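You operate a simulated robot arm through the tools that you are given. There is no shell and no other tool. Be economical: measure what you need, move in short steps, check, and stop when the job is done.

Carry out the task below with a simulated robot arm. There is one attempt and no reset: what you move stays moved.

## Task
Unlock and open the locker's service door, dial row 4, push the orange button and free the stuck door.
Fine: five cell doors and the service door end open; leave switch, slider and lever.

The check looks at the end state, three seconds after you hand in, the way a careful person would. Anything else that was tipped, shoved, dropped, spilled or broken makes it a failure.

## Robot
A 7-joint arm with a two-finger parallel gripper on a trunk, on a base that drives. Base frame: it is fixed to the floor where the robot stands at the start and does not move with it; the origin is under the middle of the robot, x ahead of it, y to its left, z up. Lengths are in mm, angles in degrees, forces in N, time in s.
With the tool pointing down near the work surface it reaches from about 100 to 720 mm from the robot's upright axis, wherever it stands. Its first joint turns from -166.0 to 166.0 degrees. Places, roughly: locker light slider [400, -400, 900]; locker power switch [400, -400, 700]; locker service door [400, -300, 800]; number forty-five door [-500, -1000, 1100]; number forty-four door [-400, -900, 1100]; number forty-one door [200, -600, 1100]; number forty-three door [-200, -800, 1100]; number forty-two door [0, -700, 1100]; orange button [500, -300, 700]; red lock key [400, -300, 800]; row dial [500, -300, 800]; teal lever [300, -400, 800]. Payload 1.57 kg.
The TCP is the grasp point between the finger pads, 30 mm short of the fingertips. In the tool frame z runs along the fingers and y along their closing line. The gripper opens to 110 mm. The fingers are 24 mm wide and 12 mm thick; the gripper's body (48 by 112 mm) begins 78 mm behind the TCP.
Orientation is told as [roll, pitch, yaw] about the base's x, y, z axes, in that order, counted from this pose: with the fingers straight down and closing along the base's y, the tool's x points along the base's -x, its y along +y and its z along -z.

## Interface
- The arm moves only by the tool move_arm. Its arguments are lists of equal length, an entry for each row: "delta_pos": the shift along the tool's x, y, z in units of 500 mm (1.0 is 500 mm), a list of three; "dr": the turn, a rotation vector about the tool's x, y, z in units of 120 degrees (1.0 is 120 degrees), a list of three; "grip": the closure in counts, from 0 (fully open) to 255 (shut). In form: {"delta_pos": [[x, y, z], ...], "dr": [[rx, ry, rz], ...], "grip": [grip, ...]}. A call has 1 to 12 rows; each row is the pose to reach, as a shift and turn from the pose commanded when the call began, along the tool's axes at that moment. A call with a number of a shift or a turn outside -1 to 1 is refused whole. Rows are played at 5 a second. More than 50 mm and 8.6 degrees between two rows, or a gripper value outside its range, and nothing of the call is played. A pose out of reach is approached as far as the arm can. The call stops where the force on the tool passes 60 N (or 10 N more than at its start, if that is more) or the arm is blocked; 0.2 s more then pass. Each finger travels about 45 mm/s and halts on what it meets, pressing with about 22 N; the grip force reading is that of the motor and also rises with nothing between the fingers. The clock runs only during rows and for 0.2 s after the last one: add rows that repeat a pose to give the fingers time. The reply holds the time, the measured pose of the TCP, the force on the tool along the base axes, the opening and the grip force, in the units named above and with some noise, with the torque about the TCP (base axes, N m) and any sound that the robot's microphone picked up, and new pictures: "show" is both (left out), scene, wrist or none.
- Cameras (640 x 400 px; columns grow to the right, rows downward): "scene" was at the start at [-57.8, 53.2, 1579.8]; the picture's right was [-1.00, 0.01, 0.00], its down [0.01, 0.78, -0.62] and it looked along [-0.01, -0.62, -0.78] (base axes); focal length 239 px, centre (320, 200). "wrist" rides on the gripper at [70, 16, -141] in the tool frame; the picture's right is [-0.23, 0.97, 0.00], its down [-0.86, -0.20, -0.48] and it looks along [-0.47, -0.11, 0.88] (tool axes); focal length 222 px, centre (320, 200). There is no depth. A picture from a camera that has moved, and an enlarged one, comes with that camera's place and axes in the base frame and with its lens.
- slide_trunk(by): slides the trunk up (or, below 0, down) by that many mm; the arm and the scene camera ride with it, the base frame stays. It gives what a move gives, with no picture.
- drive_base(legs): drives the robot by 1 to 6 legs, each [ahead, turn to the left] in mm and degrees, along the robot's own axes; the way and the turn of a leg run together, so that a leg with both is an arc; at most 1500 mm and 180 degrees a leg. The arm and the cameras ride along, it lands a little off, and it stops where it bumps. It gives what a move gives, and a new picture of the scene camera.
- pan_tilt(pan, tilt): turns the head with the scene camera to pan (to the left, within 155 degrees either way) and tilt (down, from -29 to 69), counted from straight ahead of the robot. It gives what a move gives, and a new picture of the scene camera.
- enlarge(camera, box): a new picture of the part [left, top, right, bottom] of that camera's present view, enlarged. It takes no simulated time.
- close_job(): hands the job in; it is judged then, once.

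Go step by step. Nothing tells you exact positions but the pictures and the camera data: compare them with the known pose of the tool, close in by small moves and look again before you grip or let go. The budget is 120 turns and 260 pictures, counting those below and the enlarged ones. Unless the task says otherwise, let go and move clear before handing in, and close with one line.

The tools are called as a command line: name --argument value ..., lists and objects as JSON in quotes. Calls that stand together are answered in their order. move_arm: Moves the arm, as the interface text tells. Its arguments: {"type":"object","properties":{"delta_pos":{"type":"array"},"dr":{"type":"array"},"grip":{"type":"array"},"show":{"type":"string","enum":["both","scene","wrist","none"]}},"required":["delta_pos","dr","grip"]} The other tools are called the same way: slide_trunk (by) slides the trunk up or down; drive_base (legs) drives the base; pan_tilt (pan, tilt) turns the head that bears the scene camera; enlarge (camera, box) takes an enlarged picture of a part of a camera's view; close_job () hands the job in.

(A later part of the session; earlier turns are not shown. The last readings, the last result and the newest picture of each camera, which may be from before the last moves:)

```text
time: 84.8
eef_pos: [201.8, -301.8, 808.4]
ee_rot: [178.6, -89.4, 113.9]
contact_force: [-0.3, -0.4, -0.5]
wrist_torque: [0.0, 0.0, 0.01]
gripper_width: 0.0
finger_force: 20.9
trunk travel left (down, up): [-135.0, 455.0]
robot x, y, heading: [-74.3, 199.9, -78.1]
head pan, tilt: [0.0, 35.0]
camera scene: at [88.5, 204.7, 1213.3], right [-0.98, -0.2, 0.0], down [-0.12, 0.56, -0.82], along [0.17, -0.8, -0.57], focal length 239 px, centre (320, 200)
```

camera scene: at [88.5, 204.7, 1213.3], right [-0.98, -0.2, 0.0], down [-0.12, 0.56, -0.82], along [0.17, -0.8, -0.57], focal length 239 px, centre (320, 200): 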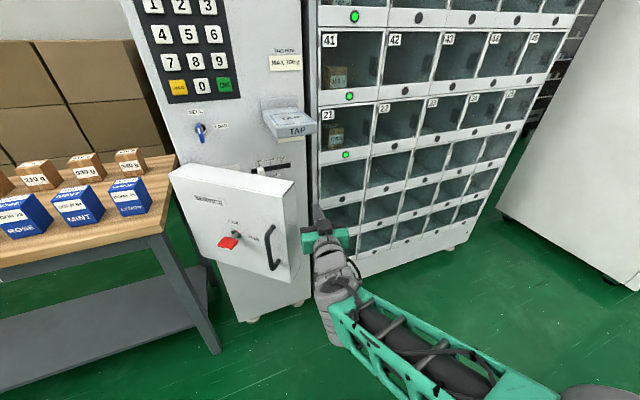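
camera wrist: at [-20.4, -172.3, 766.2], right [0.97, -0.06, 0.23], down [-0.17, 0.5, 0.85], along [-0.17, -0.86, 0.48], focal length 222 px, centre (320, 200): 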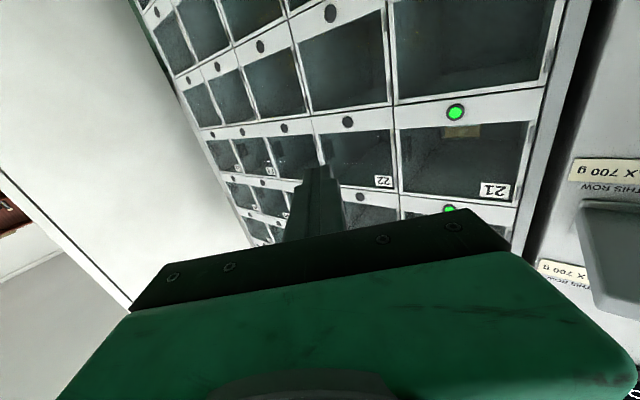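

Fingers are just right of and behind the door's edge. Swing left in steps.

drive_base --legs '[[0, 14]]'

```text
time: 85.8
eef_pos: [250.5, -266.6, 808.2]
ee_rot: [-146.7, -89.2, 85.0]
contact_force: [-22.9, 10.2, 7.1]
wrist_torque: [0.68, 0.24, 2.34]
gripper_width: 0.1
finger_force: 21.9
trunk travel left (down, up): [-135.0, 455.0]
robot x, y, heading: [-70.3, 201.3, -71.8]
head pan, tilt: [0.0, 35.0]
stopped in leg 1: the force on the tool passed its limit (the readings are from after the stop); the commanded pose is now the measured one
camera scene: at [84.7, 224.0, 1213.6], right [-0.95, -0.31, 0.0], down [-0.18, 0.54, -0.82], along [0.26, -0.78, -0.57], focal length 239 px, centre (320, 200)
```

scene: 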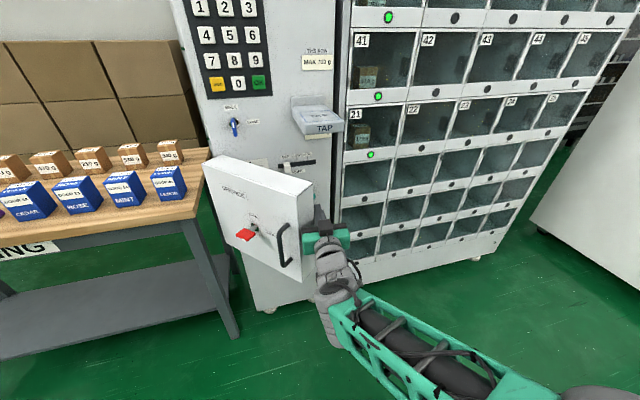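

Force stop, but the door moved to ~55°. I'll continue gently with the arm along the arc.

move_arm --delta_pos '[[0, 0.017, -0.02], [0, 0.034, -0.039], [0, 0.051, -0.058], [0, 0.068, -0.077], [0, 0.088, -0.094], [0, 0.108, -0.11], [0, 0.128, -0.126], [0, 0.149, -0.141], [0, 0.172, -0.154], [0, 0.195, -0.167], [0, 0.218, -0.179], [0, 0.239, -0.19]]' --dr '[[0, 0, 0], [-0.01, 0, 0], [-0.02, 0, 0], [-0.03, 0, 0], [-0.042, 0, 0], [-0.054, 0, 0], [-0.066, 0, 0], [-0.078, 0, 0], [-0.09, 0, 0], [-0.1, 0, 0], [-0.112, 0, 0], [-0.125, 0, 0]]' --grip '[255, 255, 255, 255, 255, 255, 255, 255, 255, 255, 255, 255]'

```text
time: 88.4
eef_pos: [313.0, -126.8, 805.6]
ee_rot: [-120.3, -89.3, 73.8]
contact_force: [0.2, 0.2, -0.9]
wrist_torque: [0.06, -0.03, -0.03]
gripper_width: 0.2
finger_force: 21.4
trunk travel left (down, up): [-135.0, 455.0]
robot x, y, heading: [-73.5, 202.4, -71.8]
head pan, tilt: [0.0, 35.0]
camera scene: at [86.7, 222.9, 1213.3], right [-0.95, -0.31, 0.0], down [-0.18, 0.54, -0.82], along [0.26, -0.78, -0.57], focal length 239 px, centre (320, 200)
camera wrist: at [227.0, -14.1, 735.0], right [0.71, 0.67, 0.22], down [-0.47, 0.22, 0.85], along [0.53, -0.71, 0.47], focal length 222 px, centre (320, 200)
```

scene: 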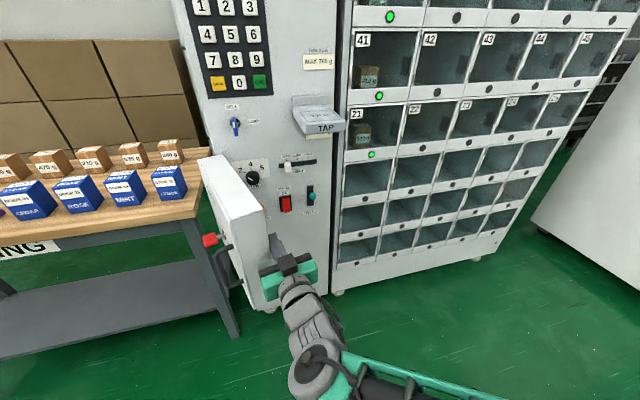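
wrist: 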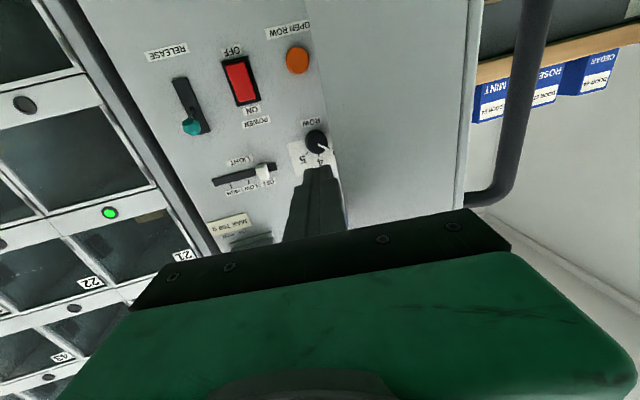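

The door is open ~85°, showing ROW dial, orange OPEN ROW button, power switch, RELEASE lever, LIGHT slider. Zoom in.

enlarge --camera "wrist" --box '[260, 20, 380, 190]'

enlarge --camera "scene" --box '[190, 140, 340, 320]'

```text
2.35 times, centred on (320, 105) of wrist
camera zoom: at [227.0, -14.1, 735.0], right [0.71, 0.67, 0.22], down [-0.47, 0.22, 0.85], along [0.53, -0.71, 0.47], focal length 523 px, centre (320, 424)
```

zoom: 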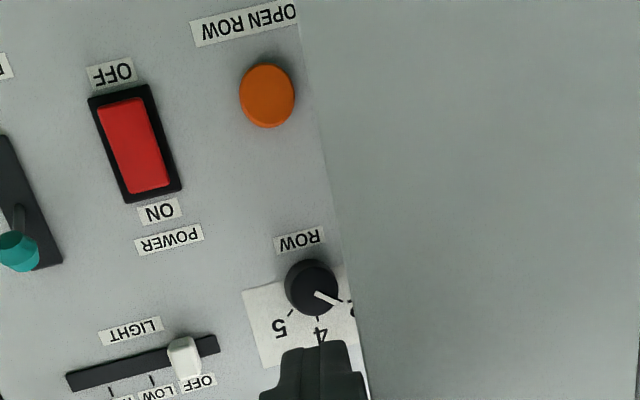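

```text
2.22 times, centred on (265, 230) of scene
camera zoom: at [86.7, 222.9, 1213.3], right [-0.95, -0.31, 0.0], down [-0.18, 0.54, -0.82], along [0.26, -0.78, -0.57], focal length 531 px, centre (442, 133)
```

zoom: 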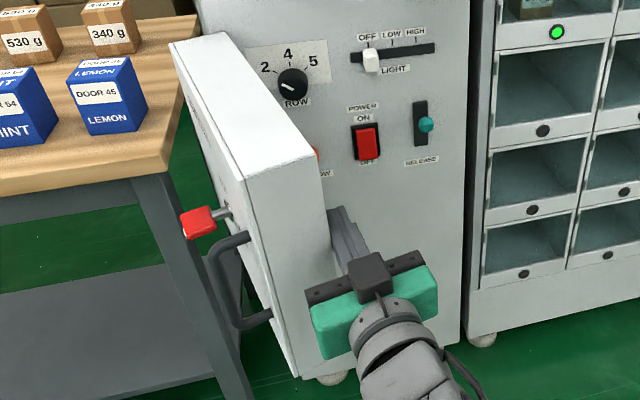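

Dial pointer is at 2; 4 is straight up (turn clockwise ~55°). Dial ≈(499,-342,840), button ≈(502,-348,703). First push the door ~10° further for clearance (the table corner leaves ≥50 mm).

move_arm --delta_pos '[[0, 0.025, 0], [0, 0.05, 0], [0, 0.075, 0], [0, 0.1, 0], [0, 0.12, 0]]' --dr '[[0, 0, 0], [0, 0, 0], [0, 0, 0], [0, 0, 0], [0, 0, 0]]' --grip '[255, 255, 255, 255, 255]' --show "scene"

enlarge --camera "scene" --box '[140, 130, 340, 320]'

```text
time: 89.6
eef_pos: [355.9, -85.5, 804.7]
ee_rot: [-119.8, -89.4, 73.3]
contact_force: [0.4, -0.1, 0.0]
wrist_torque: [-0.01, 0.0, -0.01]
gripper_width: 0.0
finger_force: 21.7
trunk travel left (down, up): [-135.0, 455.0]
robot x, y, heading: [-72.1, 204.9, -72.0]
head pan, tilt: [0.0, 35.0]
camera scene: at [86.7, 222.9, 1213.3], right [-0.95, -0.31, 0.0], down [-0.18, 0.54, -0.82], along [0.26, -0.78, -0.57], focal length 239 px, centre (320, 200)
```

scene: 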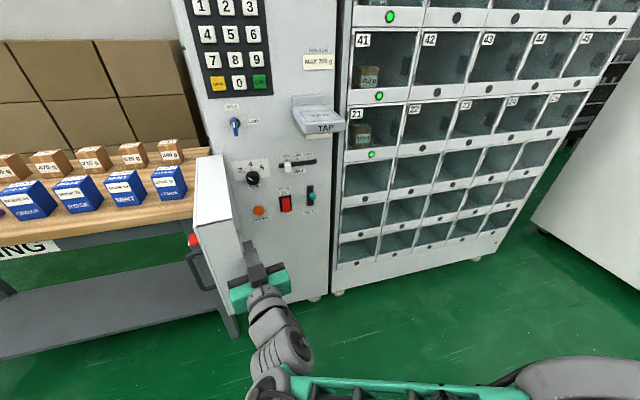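

```text
2.11 times, centred on (240, 225) of scene
camera zoom: at [86.7, 222.9, 1213.3], right [-0.95, -0.31, 0.0], down [-0.18, 0.54, -0.82], along [0.26, -0.78, -0.57], focal length 503 px, centre (488, 147)
```

zoom: 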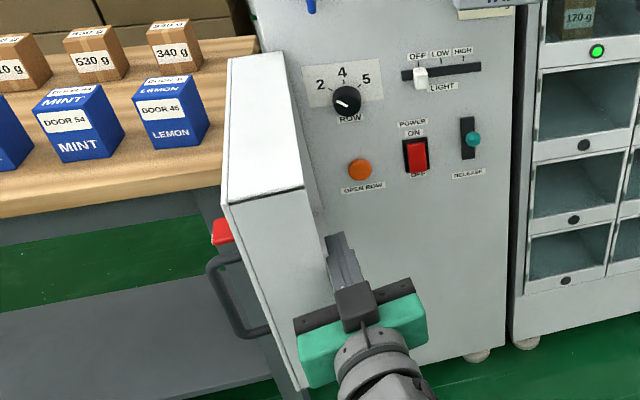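

Door ~97° open, dial and button free. Now pull the tool right, clear of the door, rolling it so fingers close vertically with the camera on the right side.

move_arm --delta_pos '[[0, -0.06, 0], [0, -0.12, 0], [0, -0.16, 0], [0, -0.2, 0], [0, -0.24, 0], [0, -0.27, 0], [0, -0.3, 0], [0, -0.33, 0], [0, -0.354, 0.004], [0, -0.354, 0.008], [0, -0.354, 0.008], [0, -0.354, 0.008]]' --dr '[[0, 0, 0], [0.006, 0.006, -0.068], [0.0124, 0.0124, -0.136], [0.0186, 0.0186, -0.204], [0.0248, 0.0248, -0.272], [0.031, 0.031, -0.34], [0.037, 0.037, -0.408], [0.0433, 0.0433, -0.476], [0.0495, 0.0495, -0.544], [0.0557, 0.0557, -0.612], [0.062, 0.062, -0.68], [0.068, 0.068, -0.748]]' --grip '[255, 255, 230, 200, 170, 150, 130, 130, 130, 130, 130, 130]'

```text
time: 92.2
eef_pos: [231.2, -211.4, 806.4]
ee_rot: [-90.5, 0.7, 33.0]
contact_force: [-1.3, 1.3, -1.0]
wrist_torque: [0.01, -0.05, -0.02]
gripper_width: 53.9
finger_force: 0.0
trunk travel left (down, up): [-135.0, 455.0]
robot x, y, heading: [-71.4, 203.2, -71.8]
head pan, tilt: [0.0, 35.0]
camera scene: at [86.7, 222.9, 1213.3], right [-0.95, -0.31, 0.0], down [-0.18, 0.54, -0.82], along [0.26, -0.78, -0.57], focal length 239 px, centre (320, 200)
camera wrist: at [95.4, -131.4, 790.4], right [0.19, 0.11, -0.98], down [0.46, 0.87, 0.19], along [0.87, -0.48, 0.11], focal length 222 px, centre (320, 200)
```

scene: 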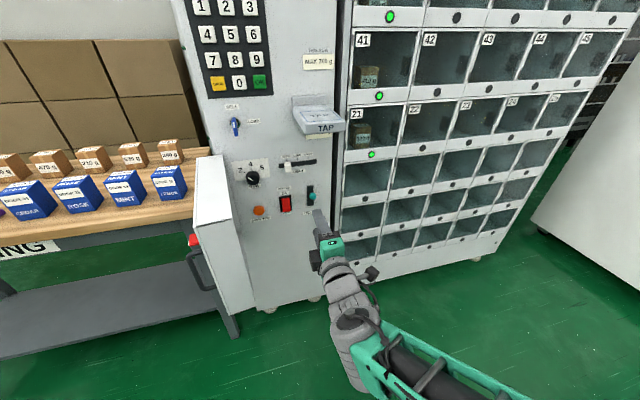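
wrist: 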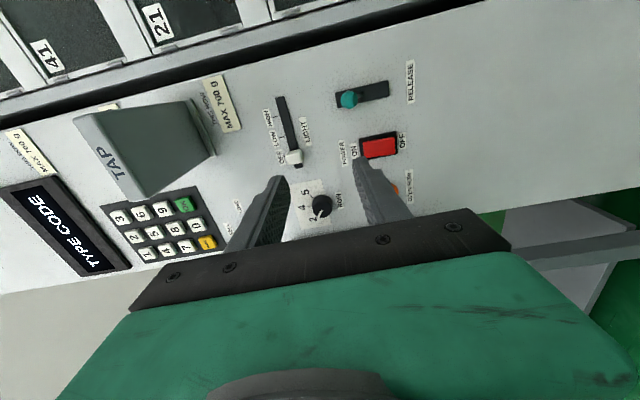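

Dial is at (498,-342,840), consistent. Drive ahead 80 mm, then approach the dial in front.

drive_base --legs '[[80, 0]]'

```text
time: 93.2
eef_pos: [255.6, -286.6, 807.7]
ee_rot: [-90.5, 0.6, 33.1]
contact_force: [0.5, 0.4, -0.4]
wrist_torque: [0.0, 0.01, -0.02]
gripper_width: 53.8
finger_force: 0.0
trunk travel left (down, up): [-135.0, 455.0]
robot x, y, heading: [-44.3, 128.1, -71.9]
head pan, tilt: [0.0, 35.0]
camera scene: at [111.6, 147.7, 1213.3], right [-0.95, -0.31, 0.0], down [-0.18, 0.54, -0.82], along [0.26, -0.78, -0.57], focal length 239 px, centre (320, 200)
```

scene: 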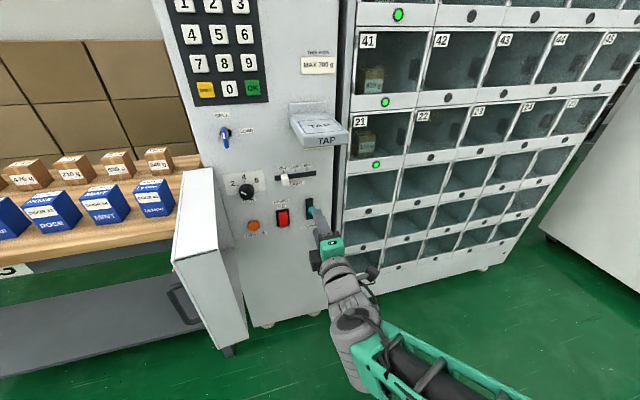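

move_arm --delta_pos '[[-0.09, -0.016, 0], [-0.18, -0.032, 0.02], [-0.27, -0.048, 0.06], [-0.35, -0.064, 0.128]]' --dr '[[0, 0, 0], [0, 0, 0], [0, 0, 0], [0, 0, 0]]' --grip '[80, 80, 80, 80]'

```text
refused: row 4 steps farther than a row can; nothing moved
```

move_arm --delta_pos '[[-0.09, -0.016, 0], [-0.18, -0.032, 0.02], [-0.26, -0.048, 0.06], [-0.32, -0.06, 0.1], [-0.35, -0.064, 0.128]]' --dr '[[0, 0, 0], [0, 0, 0], [0, 0, 0], [0, 0, 0], [0, 0, 0]]' --grip '[80, 80, 80, 80, 80]'

```text
time: 94.4
eef_pos: [437.3, -244.2, 836.2]
ee_rot: [-90.5, 0.5, 33.0]
contact_force: [0.5, 0.3, 0.4]
wrist_torque: [0.0, -0.06, 0.03]
gripper_width: 75.3
finger_force: 0.1
trunk travel left (down, up): [-135.0, 455.0]
robot x, y, heading: [-49.2, 129.9, -71.9]
head pan, tilt: [0.0, 35.0]
camera scene: at [111.5, 147.7, 1213.3], right [-0.95, -0.31, 0.0], down [-0.18, 0.54, -0.82], along [0.26, -0.78, -0.57], focal length 239 px, centre (320, 200)
camera wrist: at [302.0, -164.2, 819.8], right [0.19, 0.11, -0.98], down [0.46, 0.87, 0.19], along [0.87, -0.48, 0.11], focal length 222 px, centre (320, 200)
```

scene: 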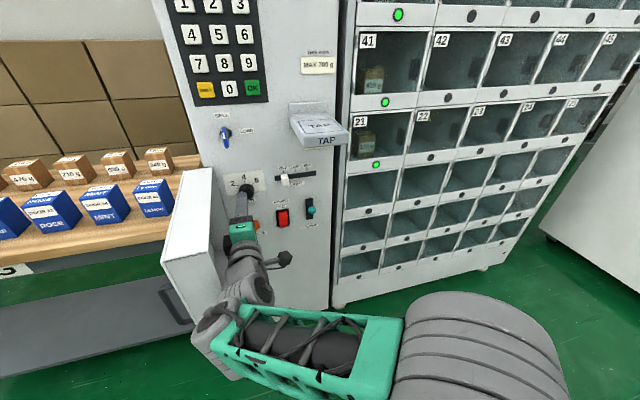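
wrist: 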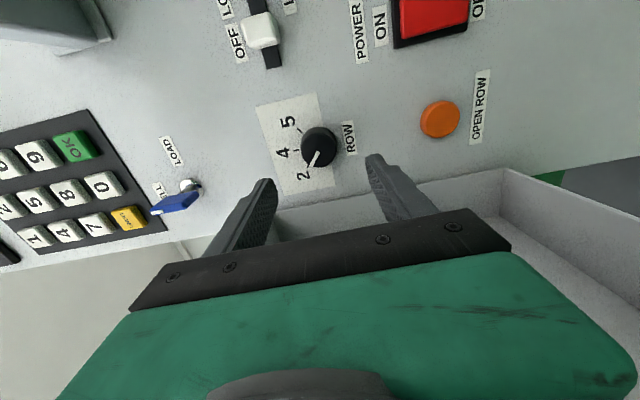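

Dial is centred on the tool axis. Advance 85 mm and look.

move_arm --delta_pos '[[0, -0.004, 0.06], [0, -0.004, 0.12], [0, -0.004, 0.17]]' --dr '[[0, 0, 0], [0, 0, 0], [0, 0, 0]]' --grip '[80, 80, 80]'

enlarge --camera "wrist" --box '[220, 80, 440, 240]'

enlarge --camera "scene" --box '[180, 150, 340, 310]'

```text
time: 95.2
eef_pos: [480.7, -318.6, 838.9]
ee_rot: [-90.4, 0.7, 32.6]
contact_force: [-1.7, -0.6, 0.1]
wrist_torque: [-0.01, 0.06, 0.12]
gripper_width: 73.8
finger_force: 0.2
trunk travel left (down, up): [-135.0, 455.0]
robot x, y, heading: [-45.0, 129.6, -71.9]
head pan, tilt: [0.0, 35.0]
camera scene: at [111.5, 147.7, 1213.4], right [-0.95, -0.31, 0.0], down [-0.18, 0.54, -0.82], along [0.26, -0.78, -0.57], focal length 239 px, centre (320, 200)
camera wrist: at [345.6, -237.2, 822.9], right [0.19, 0.11, -0.98], down [0.46, 0.87, 0.19], along [0.87, -0.49, 0.11], focal length 222 px, centre (320, 200)
```

scene: 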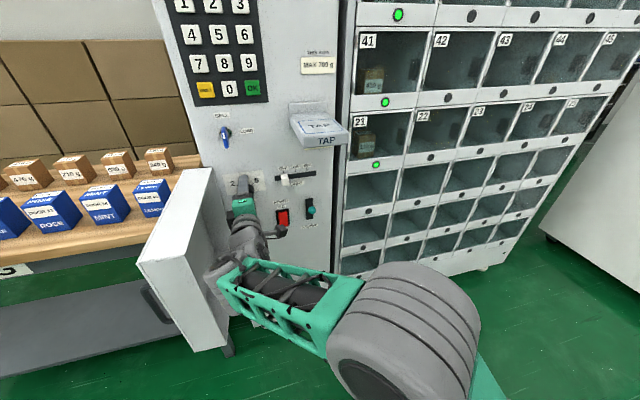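
wrist: 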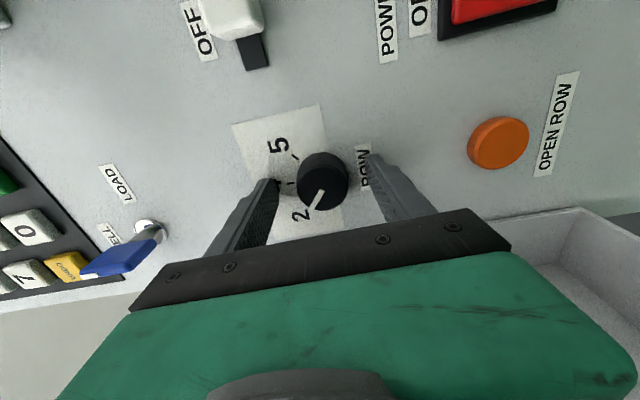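

```text
2.50 times, centred on (330, 160) of wrist
camera zoom: at [345.6, -237.2, 822.9], right [0.19, 0.11, -0.98], down [0.46, 0.87, 0.19], along [0.87, -0.49, 0.11], focal length 555 px, centre (295, 300)
```

zoom: 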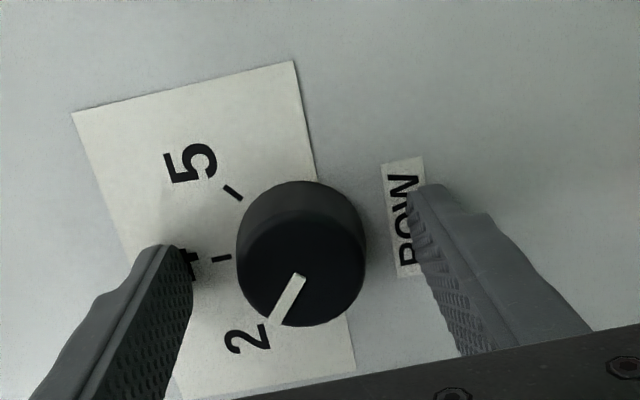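

```text
2.50 times, centred on (260, 230) of scene
camera zoom: at [111.5, 147.7, 1213.4], right [-0.95, -0.31, 0.0], down [-0.18, 0.54, -0.82], along [0.26, -0.78, -0.57], focal length 598 px, centre (470, 125)
```

zoom: 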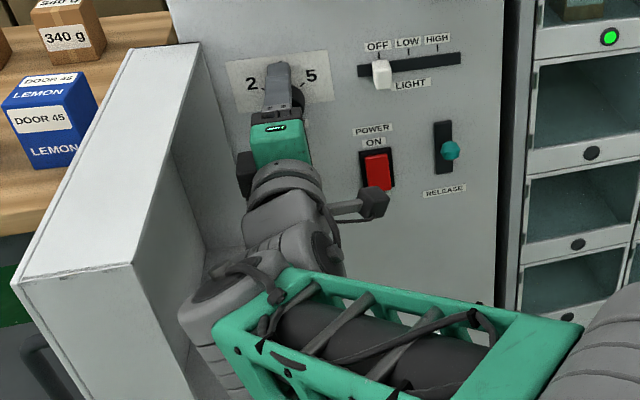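

Fingers straddle the knob with most of its depth between the pads. The arm has nudged the door wider (~108°), so I'll keep it from going further. Close on the knob.

move_arm --delta_pos '[[0, 0, 0.002], [0, 0, 0.004], [0, 0, 0.004], [0, 0, 0.004], [0, 0, 0.004]]' --dr '[[0, 0, 0], [0, 0, 0], [0, 0, 0], [0, 0, 0], [0, 0, 0]]' --grip '[120, 160, 200, 255, 255]' --show "wrist"

```text
time: 96.4
eef_pos: [485.1, -315.3, 837.8]
ee_rot: [-90.3, 0.6, 33.1]
contact_force: [-16.5, 16.7, -16.2]
wrist_torque: [0.81, 0.49, 0.24]
gripper_width: 41.7
finger_force: 28.2
trunk travel left (down, up): [-135.0, 455.0]
robot x, y, heading: [-44.9, 126.1, -71.6]
head pan, tilt: [0.0, 35.0]
camera wrist: at [349.5, -235.8, 821.5], right [0.18, 0.11, -0.98], down [0.46, 0.87, 0.19], along [0.87, -0.48, 0.11], focal length 222 px, centre (320, 200)
```

wrist: 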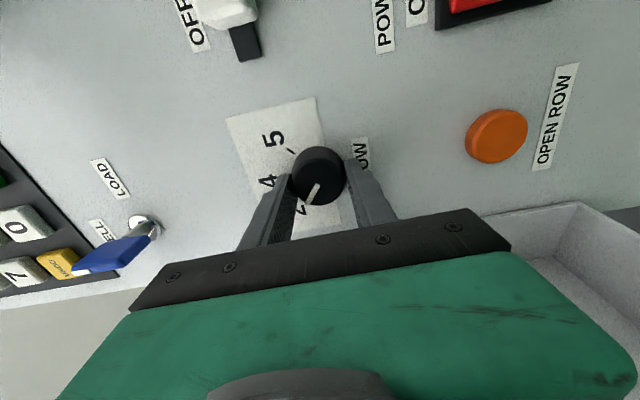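

Rotate the knob clockwise ~50° to "4".

move_arm --delta_pos '[[0, 0, 0], [0, 0, 0], [0, 0, 0], [0, 0, 0], [0, 0, 0], [0, 0, 0], [0, 0, 0]]' --dr '[[0, 0, 0.06], [0, 0, 0.12], [0, 0, 0.18], [0, 0, 0.24], [0, 0, 0.3], [0, 0, 0.36], [0, 0, 0.42]]' --grip '[255, 255, 255, 255, 255, 255, 255]' --show "wrist"

enlarge --camera "wrist" --box '[220, 80, 440, 240]'

enlarge --camera "scene" --box '[120, 150, 320, 350]'

```text
time: 98.0
eef_pos: [482.6, -316.6, 840.5]
ee_rot: [-90.9, -50.0, 33.5]
contact_force: [-32.1, 24.1, -14.2]
wrist_torque: [0.55, 0.64, -0.69]
gripper_width: 41.3
finger_force: 45.0
trunk travel left (down, up): [-135.0, 455.0]
robot x, y, heading: [-47.3, 123.9, -71.8]
head pan, tilt: [0.0, 35.0]
camera wrist: at [379.1, -216.7, 775.4], right [0.75, 0.48, -0.45], down [0.07, 0.62, 0.78], along [0.66, -0.62, 0.43], focal length 222 px, centre (320, 200)
```

wrist: 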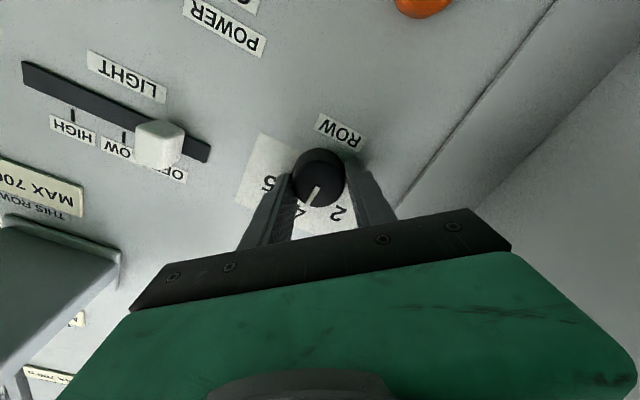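

```text
2.50 times, centred on (330, 160) of wrist
camera zoom: at [379.1, -216.7, 775.4], right [0.75, 0.48, -0.45], down [0.07, 0.62, 0.78], along [0.66, -0.62, 0.43], focal length 555 px, centre (295, 300)
```

zoom: 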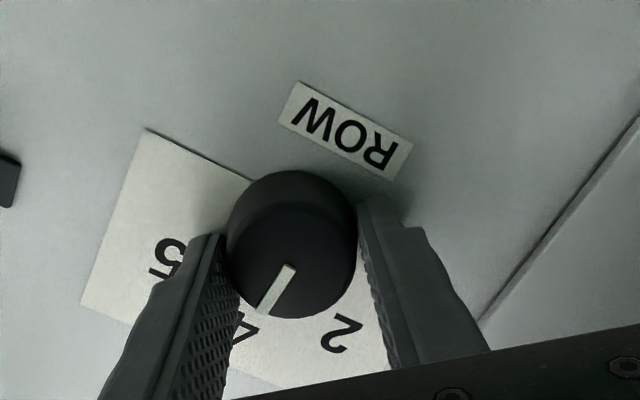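

```text
2.00 times, centred on (220, 250) of scene
camera zoom: at [109.7, 148.8, 1213.5], right [-0.95, -0.31, 0.0], down [-0.18, 0.54, -0.82], along [0.26, -0.78, -0.57], focal length 478 px, centre (520, 100)
```

zoom: 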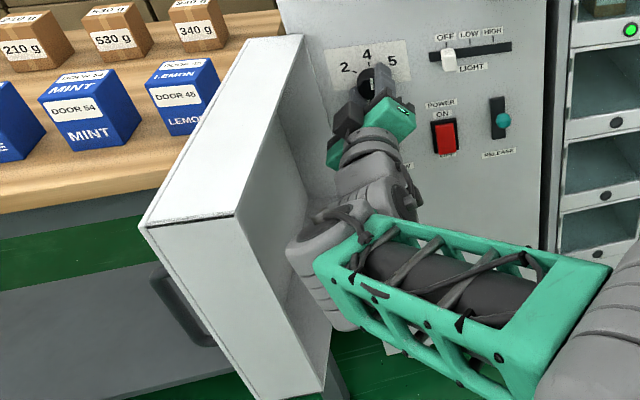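

Pointer is aligned to 4. Open and back straight out, then check.

move_arm --delta_pos '[[0, 0, 0], [0, 0, 0], [0, 0, 0], [0, 0, -0.05], [0, 0, -0.1], [0, 0, -0.16]]' --dr '[[0, 0, 0], [0, 0, 0], [0, 0, 0], [0, 0, 0], [0, 0, 0], [0, 0, 0]]' --grip '[200, 130, 80, 80, 80, 80]'

enlarge --camera "wrist" --box '[240, 70, 400, 210]'

```text
time: 99.4
eef_pos: [440.5, -249.5, 840.4]
ee_rot: [-90.7, -49.9, 33.7]
contact_force: [-0.1, -0.2, 0.4]
wrist_torque: [-0.01, -0.04, 0.0]
gripper_width: 75.6
finger_force: 0.1
trunk travel left (down, up): [-135.0, 455.0]
robot x, y, heading: [-46.4, 124.7, -71.7]
head pan, tilt: [0.0, 35.0]
camera scene: at [111.6, 147.4, 1213.3], right [-0.95, -0.31, 0.0], down [-0.18, 0.54, -0.82], along [0.26, -0.78, -0.57], focal length 239 px, centre (320, 200)
camera wrist: at [336.7, -150.9, 774.9], right [0.75, 0.48, -0.45], down [0.07, 0.62, 0.78], along [0.66, -0.61, 0.43], focal length 222 px, centre (320, 200)
```

scene: 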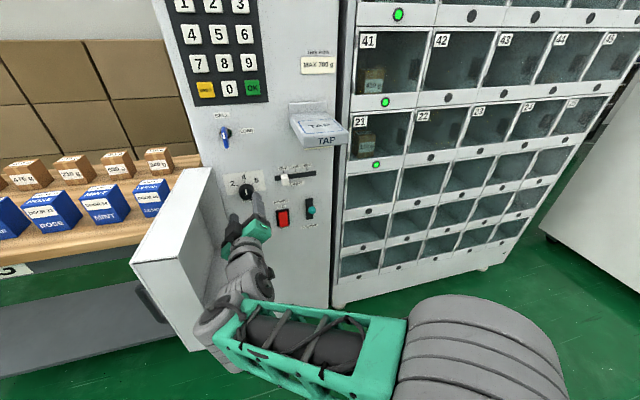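
wrist: 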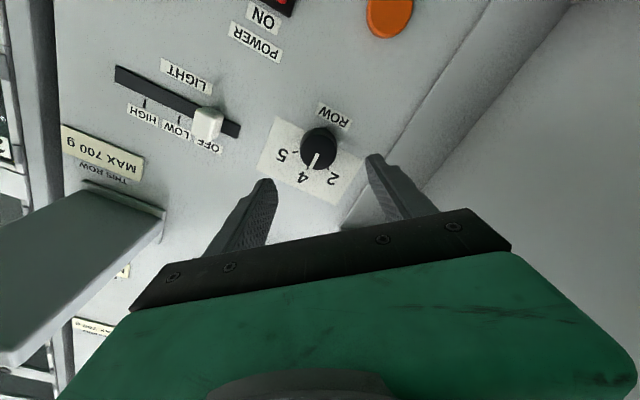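

```text
2.86 times, centred on (320, 140) of wrist
camera zoom: at [336.7, -150.9, 774.9], right [0.75, 0.48, -0.45], down [0.07, 0.62, 0.78], along [0.66, -0.61, 0.43], focal length 635 px, centre (320, 371)
```

zoom: 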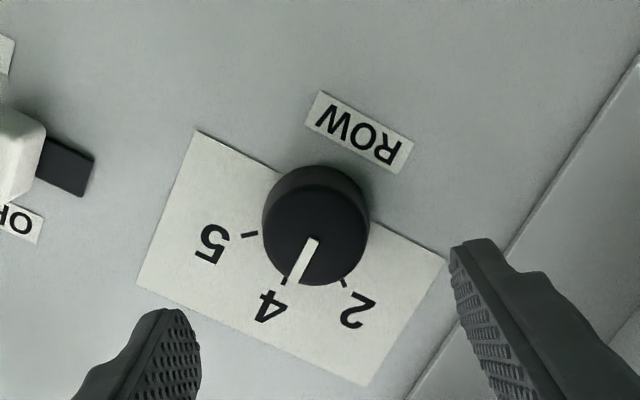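

Dial is on 4. Lower the trunk to button height, roll back, close fingers.

move_arm --delta_pos '[[0, 0, 0], [0, 0, 0], [0, 0, 0], [0, 0, 0], [0, 0, 0], [0, 0, 0], [0, 0, 0]]' --dr '[[0, 0, -0.06], [0, 0, -0.12], [0, 0, -0.18], [0, 0, -0.24], [0, 0, -0.3], [0, 0, -0.36], [0, 0, -0.42]]' --grip '[130, 170, 210, 255, 255, 255, 255]' --show "none"

slide_trunk --by -134

move_arm --delta_pos '[[0, 0, 0]]' --dr '[[0, 0, 0]]' --grip '[255]'

```text
time: 101.0
eef_pos: [442.7, -249.4, 840.7]
ee_rot: [-90.5, 0.7, 33.1]
contact_force: [0.1, -0.3, 0.1]
wrist_torque: [-0.04, -0.02, 0.0]
gripper_width: 0.0
finger_force: 21.0
trunk travel left (down, up): [-135.0, 455.0]
robot x, y, heading: [-44.8, 128.8, -72.2]
head pan, tilt: [0.0, 35.0]
```

```text
time: 102.6
eef_pos: [440.9, -249.3, 706.4]
ee_rot: [-90.5, 0.5, 33.0]
contact_force: [-0.3, 0.4, -0.4]
wrist_torque: [0.02, -0.01, 0.02]
gripper_width: 0.0
finger_force: 21.2
trunk travel left (down, up): [-1.0, 589.0]
robot x, y, heading: [-47.5, 125.1, -71.7]
head pan, tilt: [0.0, 35.0]
```

```text
time: 103.0
eef_pos: [441.5, -250.3, 706.3]
ee_rot: [-90.5, 0.6, 33.0]
contact_force: [-1.5, 0.0, 0.6]
wrist_torque: [0.01, 0.0, -0.02]
gripper_width: 0.0
finger_force: 21.5
trunk travel left (down, up): [-1.0, 589.0]
robot x, y, heading: [-46.5, 128.5, -71.6]
head pan, tilt: [0.0, 35.0]
camera scene: at [111.3, 147.6, 1079.3], right [-0.95, -0.31, 0.0], down [-0.18, 0.54, -0.82], along [0.26, -0.78, -0.57], focal length 239 px, centre (320, 200)
camera wrist: at [305.6, -170.6, 689.2], right [0.19, 0.11, -0.98], down [0.46, 0.87, 0.19], along [0.87, -0.48, 0.11], focal length 222 px, centre (320, 200)
```

scene: 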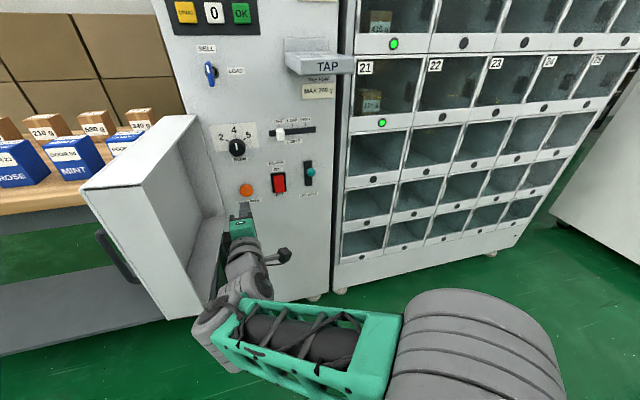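
wrist: 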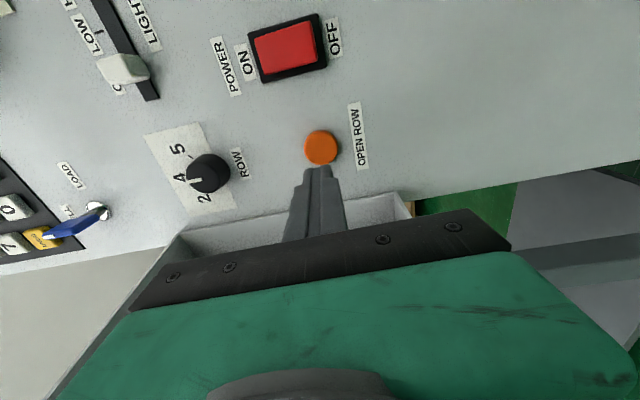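

Aligned with the button (≈(502,-347,705)). Advance to press, finishing in small steps.

move_arm --delta_pos '[[0.004, 0.002, 0.06], [0.004, 0.002, 0.12], [0.004, 0.002, 0.15], [0.004, 0.002, 0.158], [0.004, 0.002, 0.166], [0.004, 0.002, 0.174], [0.004, 0.002, 0.182]]' --dr '[[0, 0, 0], [0, 0, 0], [0, 0, 0], [0, 0, 0], [0, 0, 0], [0, 0, 0], [0, 0, 0]]' --grip '[255, 255, 255, 255, 255, 255, 255]'

```text
time: 104.3
eef_pos: [482.8, -315.4, 702.2]
ee_rot: [-90.3, 0.8, 33.0]
contact_force: [-33.6, 37.0, 2.2]
wrist_torque: [0.04, -0.15, -0.05]
gripper_width: 0.1
finger_force: 21.8
trunk travel left (down, up): [-1.0, 589.0]
robot x, y, heading: [-47.9, 127.5, -71.7]
head pan, tilt: [0.0, 35.0]
heard: click
stopped in row 6: the force on the tool passed its limit (the readings are from after the stop); the commanded pose is now the measured one
camera scene: at [108.6, 151.7, 1079.7], right [-0.95, -0.32, 0.0], down [-0.18, 0.54, -0.82], along [0.26, -0.78, -0.57], focal length 239 px, centre (320, 200)
camera wrist: at [346.3, -236.5, 687.6], right [0.18, 0.11, -0.98], down [0.46, 0.87, 0.18], along [0.87, -0.48, 0.11], focal length 222 px, centre (320, 200)
```

scene: 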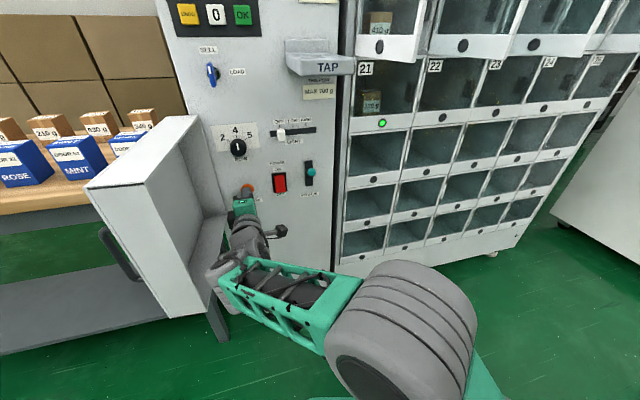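
wrist: 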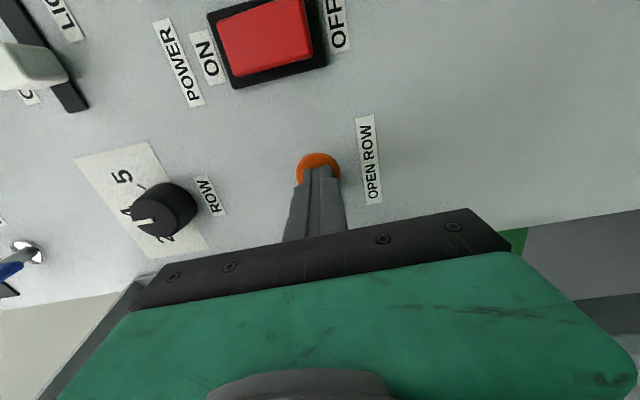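

Click: the row-4 doors are swinging open. Back off and look up at row 4.

move_arm --delta_pos '[[0, 0, -0.05], [0, 0, -0.1], [0, 0, -0.16]]' --dr '[[0, 0, 0], [0, 0, 0], [0, 0, 0]]' --grip '[255, 255, 255]' --show "none"

pan_tilt --pan -20 --tilt 5

```text
time: 105.1
eef_pos: [438.1, -251.9, 701.0]
ee_rot: [-90.1, 0.7, 33.0]
contact_force: [0.6, 0.8, -0.6]
wrist_torque: [0.01, 0.01, 0.01]
gripper_width: 0.0
finger_force: 21.0
trunk travel left (down, up): [-1.0, 589.0]
robot x, y, heading: [-44.6, 125.4, -71.4]
head pan, tilt: [0.0, 35.0]
```

```text
time: 106.0
eef_pos: [438.7, -252.0, 701.7]
ee_rot: [-90.1, 0.8, 33.0]
contact_force: [-0.3, 0.4, 0.3]
wrist_torque: [0.05, 0.0, 0.02]
gripper_width: 0.0
finger_force: 20.5
trunk travel left (down, up): [-1.0, 589.0]
robot x, y, heading: [-45.6, 127.7, -71.8]
head pan, tilt: [-20.0, 5.0]
camera scene: at [80.7, 140.4, 1127.4], right [-1.0, 0.03, 0.0], down [0.0, 0.09, -1.0], along [-0.03, -1.0, -0.09], focal length 239 px, centre (320, 200)
```

scene: 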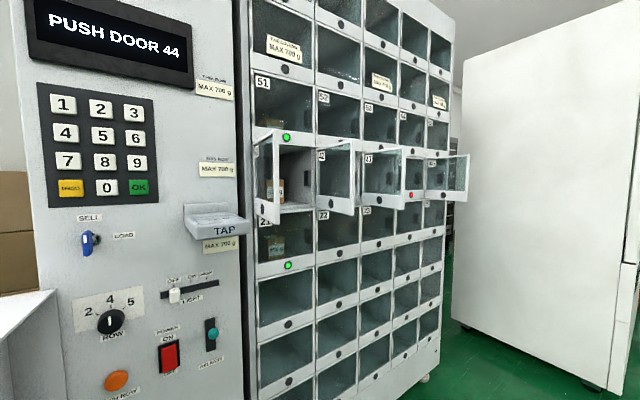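

Display says "PUSH DOOR 44": 41, 42, 43, 45 are open and 44 (red light) is stuck. Zoom in there.

enlarge --camera "scene" --box '[250, 120, 480, 240]'

```text
2.78 times, centred on (365, 180) of scene
camera zoom: at [80.7, 140.4, 1127.4], right [-1.0, 0.03, 0.0], down [0.0, 0.09, -1.0], along [-0.03, -1.0, -0.09], focal length 665 px, centre (195, 256)
```

zoom: 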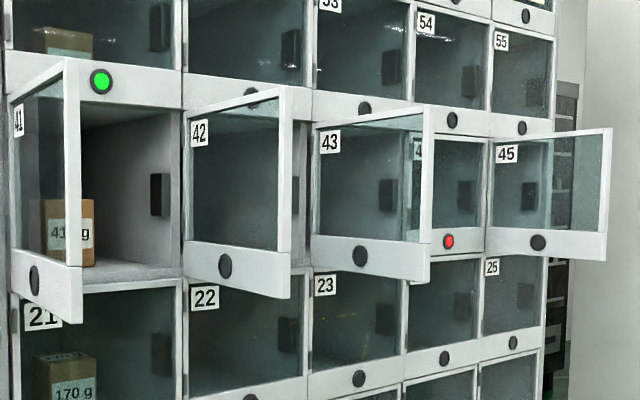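

Door 44 must be pushed near its latch (right) side; estimated push point ≈(-394,-919,1058). I'll back out of the service area and drive over to stand in front of column 4.

drive_base --legs '[[-250, 0]]'

```text
time: 107.9
eef_pos: [359.7, -14.2, 701.2]
ee_rot: [-90.1, 0.7, 33.1]
contact_force: [0.1, 0.1, 0.6]
wrist_torque: [0.0, -0.01, -0.02]
gripper_width: 0.1
finger_force: 21.3
trunk travel left (down, up): [-1.0, 589.0]
robot x, y, heading: [-126.1, 369.5, -71.5]
head pan, tilt: [-20.0, 5.0]
camera scene: at [1.5, 378.9, 1127.5], right [-1.0, 0.03, 0.0], down [0.0, 0.09, -1.0], along [-0.03, -1.0, -0.09], focal length 239 px, centre (320, 200)
```

scene: 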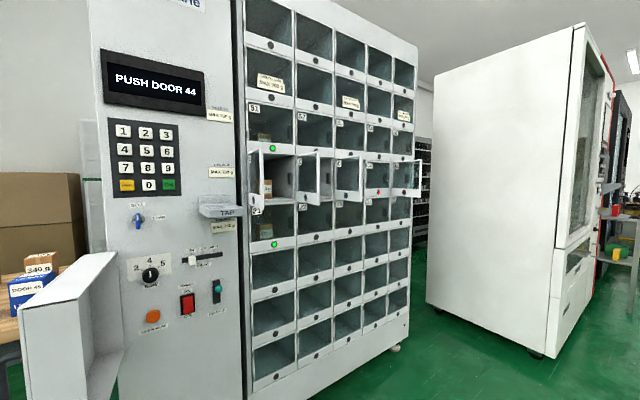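

drive_base --legs '[[0, -66], [940, 0], [0, 76]]'

pan_tilt --pan 0 --tilt 10

```text
time: 118.9
eef_pos: [-257.1, -549.6, 701.7]
ee_rot: [-90.0, 0.8, 43.7]
contact_force: [0.1, 0.3, 0.5]
wrist_torque: [-0.02, -0.01, 0.02]
gripper_width: 0.0
finger_force: 21.9
trunk travel left (down, up): [-1.0, 589.0]
robot x, y, heading: [-802.9, -270.7, -61.2]
head pan, tilt: [-20.0, 5.0]
camera scene: at [-682.1, -230.4, 1127.5], right [-0.99, -0.16, 0.0], down [-0.01, 0.09, -1.0], along [0.16, -0.98, -0.09], focal length 239 px, centre (320, 200)
```

scene: 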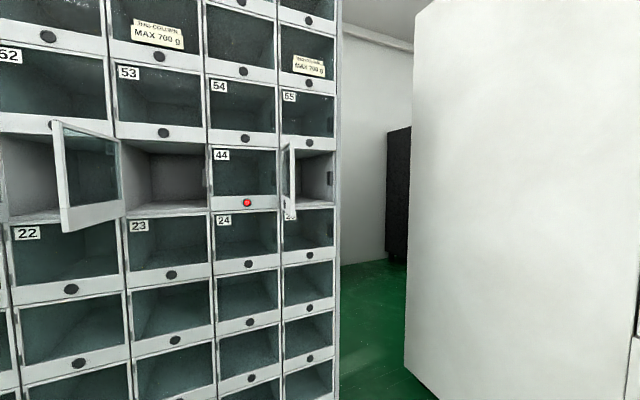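

```text
time: 119.7
eef_pos: [-256.5, -548.5, 701.4]
ee_rot: [-90.0, 0.7, 43.8]
contact_force: [0.5, 0.8, -1.1]
wrist_torque: [-0.02, 0.01, 0.04]
gripper_width: 0.0
finger_force: 21.3
trunk travel left (down, up): [-1.0, 589.0]
robot x, y, heading: [-810.7, -268.1, -61.0]
head pan, tilt: [0.0, 10.0]
camera scene: at [-651.4, -221.0, 1119.4], right [-0.87, -0.48, 0.0], down [-0.08, 0.15, -0.98], along [0.48, -0.86, -0.17], focal length 239 px, centre (320, 200)
```

scene: 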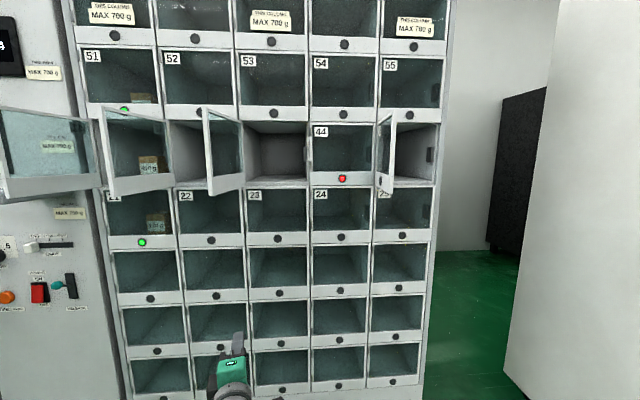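

Clear picture of 44. First bring the tool in front of column 4 at a low height, squared to the locker.

move_arm --delta_pos '[[0.08, 0, -0.04], [0.16, 0, -0.08], [0.24, 0, -0.12], [0.32, 0, -0.15], [0.4, 0, -0.18], [0.48, 0, -0.2], [0.56, 0, -0.21], [0.588, 0, -0.22]]' --dr '[[0, 0.011, 0], [0, 0.022, 0], [0, 0.033, 0], [0, 0.044, 0], [0, 0.055, 0], [0, 0.066, 0], [0, 0.077, 0], [0, 0.088, 0]]' --grip '[255, 255, 255, 255, 255, 255, 255, 255]' --show "none"

slide_trunk --by 355

pan_tilt --pan 0 --tilt 35

```text
time: 121.3
eef_pos: [-412.5, -558.6, 649.9]
ee_rot: [-83.6, 1.3, 55.5]
contact_force: [-1.0, 0.2, 0.1]
wrist_torque: [0.01, 0.02, 0.0]
gripper_width: 0.0
finger_force: 21.1
trunk travel left (down, up): [-1.0, 589.0]
robot x, y, heading: [-805.0, -267.2, -60.9]
head pan, tilt: [0.0, 10.0]
stopped in row 7: the arm was blocked; the commanded pose is now the measured one
```

```text
time: 124.7
eef_pos: [-413.5, -554.6, 1009.6]
ee_rot: [-83.7, 1.8, 55.4]
contact_force: [0.0, 0.4, 0.4]
wrist_torque: [0.01, 0.02, 0.0]
gripper_width: 0.2
finger_force: 21.2
trunk travel left (down, up): [-356.0, 234.0]
robot x, y, heading: [-804.3, -267.1, -61.0]
head pan, tilt: [0.0, 10.0]
```

```text
time: 125.6
eef_pos: [-413.5, -555.5, 1008.7]
ee_rot: [-84.0, 1.7, 55.1]
contact_force: [2.0, -0.2, -0.5]
wrist_torque: [-0.03, -0.06, -0.08]
gripper_width: 0.2
finger_force: 21.6
trunk travel left (down, up): [-356.0, 234.0]
robot x, y, heading: [-804.6, -263.4, -61.0]
head pan, tilt: [0.0, 35.0]
camera scene: at [-653.8, -216.8, 1434.7], right [-0.87, -0.49, 0.0], down [-0.28, 0.5, -0.82], along [0.4, -0.72, -0.57], focal length 239 px, centre (320, 200)
```

scene: 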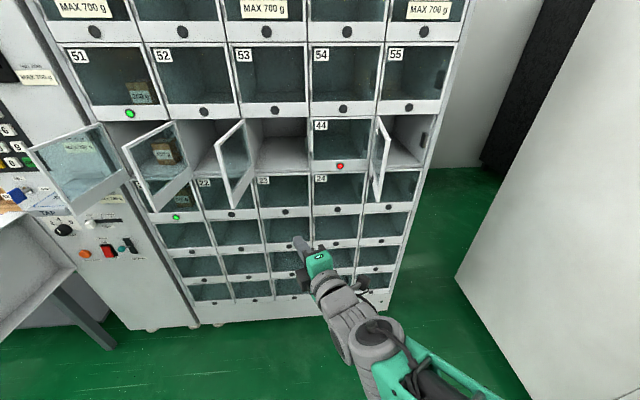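

drive_base --legs '[[-90, 0]]'

move_arm --delta_pos '[[0, 0, 0.02]]' --dr '[[0, 0, 0]]' --grip '[255]' --show "wrist"

```text
time: 126.7
eef_pos: [-456.5, -478.8, 1010.4]
ee_rot: [-84.1, 1.6, 55.2]
contact_force: [0.1, -0.2, 0.5]
wrist_torque: [-0.01, 0.03, -0.01]
gripper_width: 0.1
finger_force: 21.9
trunk travel left (down, up): [-356.0, 234.0]
robot x, y, heading: [-847.2, -187.8, -61.2]
head pan, tilt: [0.0, 35.0]
camera scene: at [-696.6, -139.6, 1434.5], right [-0.87, -0.49, 0.0], down [-0.28, 0.5, -0.82], along [0.4, -0.72, -0.57], focal length 239 px, centre (320, 200)
```

scene: 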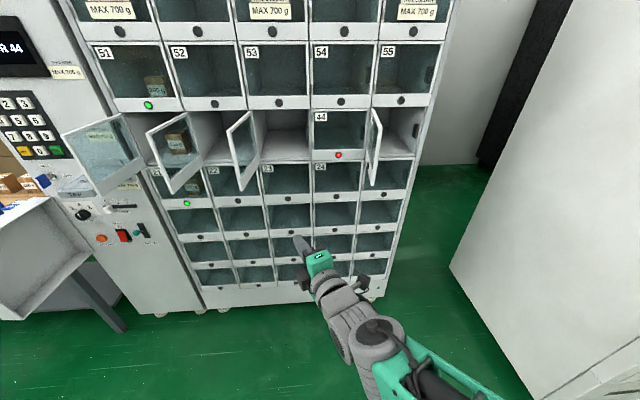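

```text
time: 127.1
eef_pos: [-448.0, -483.8, 1008.9]
ee_rot: [-84.1, 1.7, 55.3]
contact_force: [0.2, 0.3, 0.7]
wrist_torque: [-0.01, 0.01, 0.0]
gripper_width: 0.0
finger_force: 21.4
trunk travel left (down, up): [-356.0, 234.0]
robot x, y, heading: [-846.2, -189.4, -61.0]
head pan, tilt: [0.0, 35.0]
camera wrist: at [-604.7, -460.6, 1009.5], right [0.03, 0.22, -0.97], down [0.12, 0.97, 0.22], along [0.99, -0.12, 0.01], focal length 222 px, centre (320, 200)
```

wrist: 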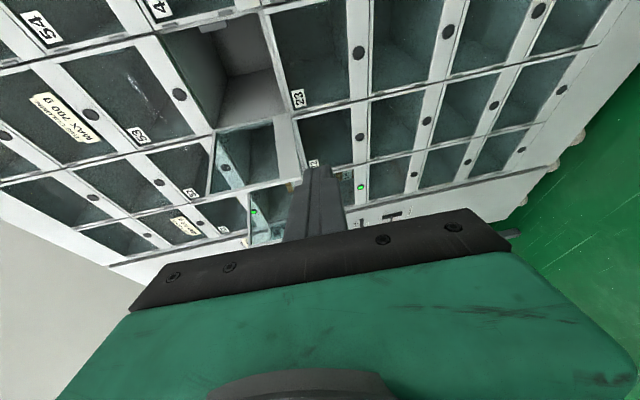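

move_arm --delta_pos '[[0.076, -0.0165, 0.02], [0.152, -0.033, 0.04], [0.228, -0.05, 0.06], [0.304, -0.066, 0.08], [0.38, -0.0825, 0.1], [0.456, -0.099, 0.119]]' --dr '[[0.008, 0.03, 0], [0.016, 0.06, 0], [0.024, 0.09, 0], [0.032, 0.12, 0], [0.04, 0.15, 0], [0.047, 0.183, 0]]' --grip '[255, 255, 255, 255, 255, 255]'

```text
time: 128.5
eef_pos: [-521.6, -708.5, 1057.5]
ee_rot: [-90.6, 2.8, 33.2]
contact_force: [0.2, 0.4, 0.8]
wrist_torque: [0.0, 0.03, -0.02]
gripper_width: 0.1
finger_force: 21.7
trunk travel left (down, up): [-356.0, 234.0]
robot x, y, heading: [-844.2, -189.6, -61.1]
head pan, tilt: [0.0, 35.0]
camera scene: at [-696.7, -139.4, 1434.3], right [-0.87, -0.49, 0.0], down [-0.28, 0.5, -0.82], along [0.4, -0.72, -0.57], focal length 239 px, centre (320, 200)
camera wrist: at [-658.1, -630.3, 1042.8], right [0.16, 0.09, -0.98], down [0.46, 0.87, 0.15], along [0.87, -0.48, 0.1], focal length 222 px, centre (320, 200)
```

scene: 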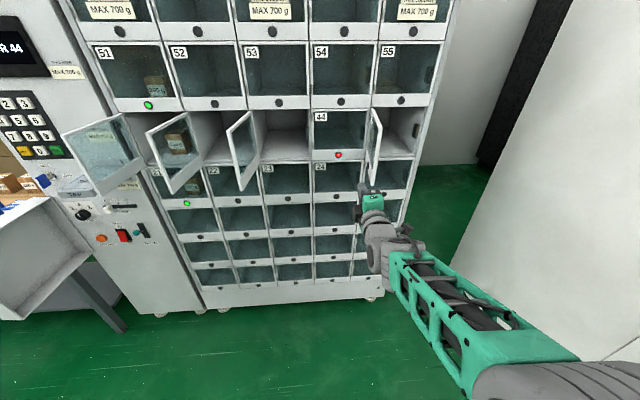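
wrist: 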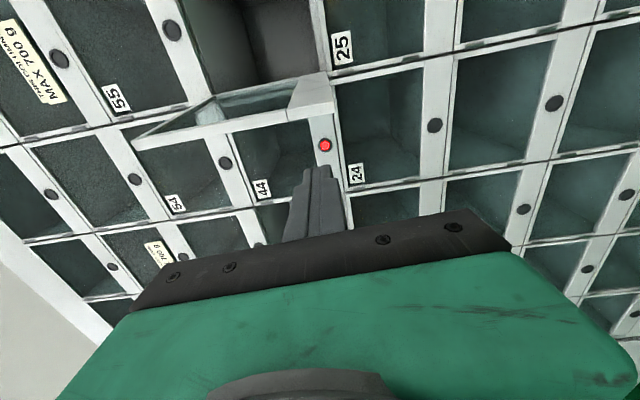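

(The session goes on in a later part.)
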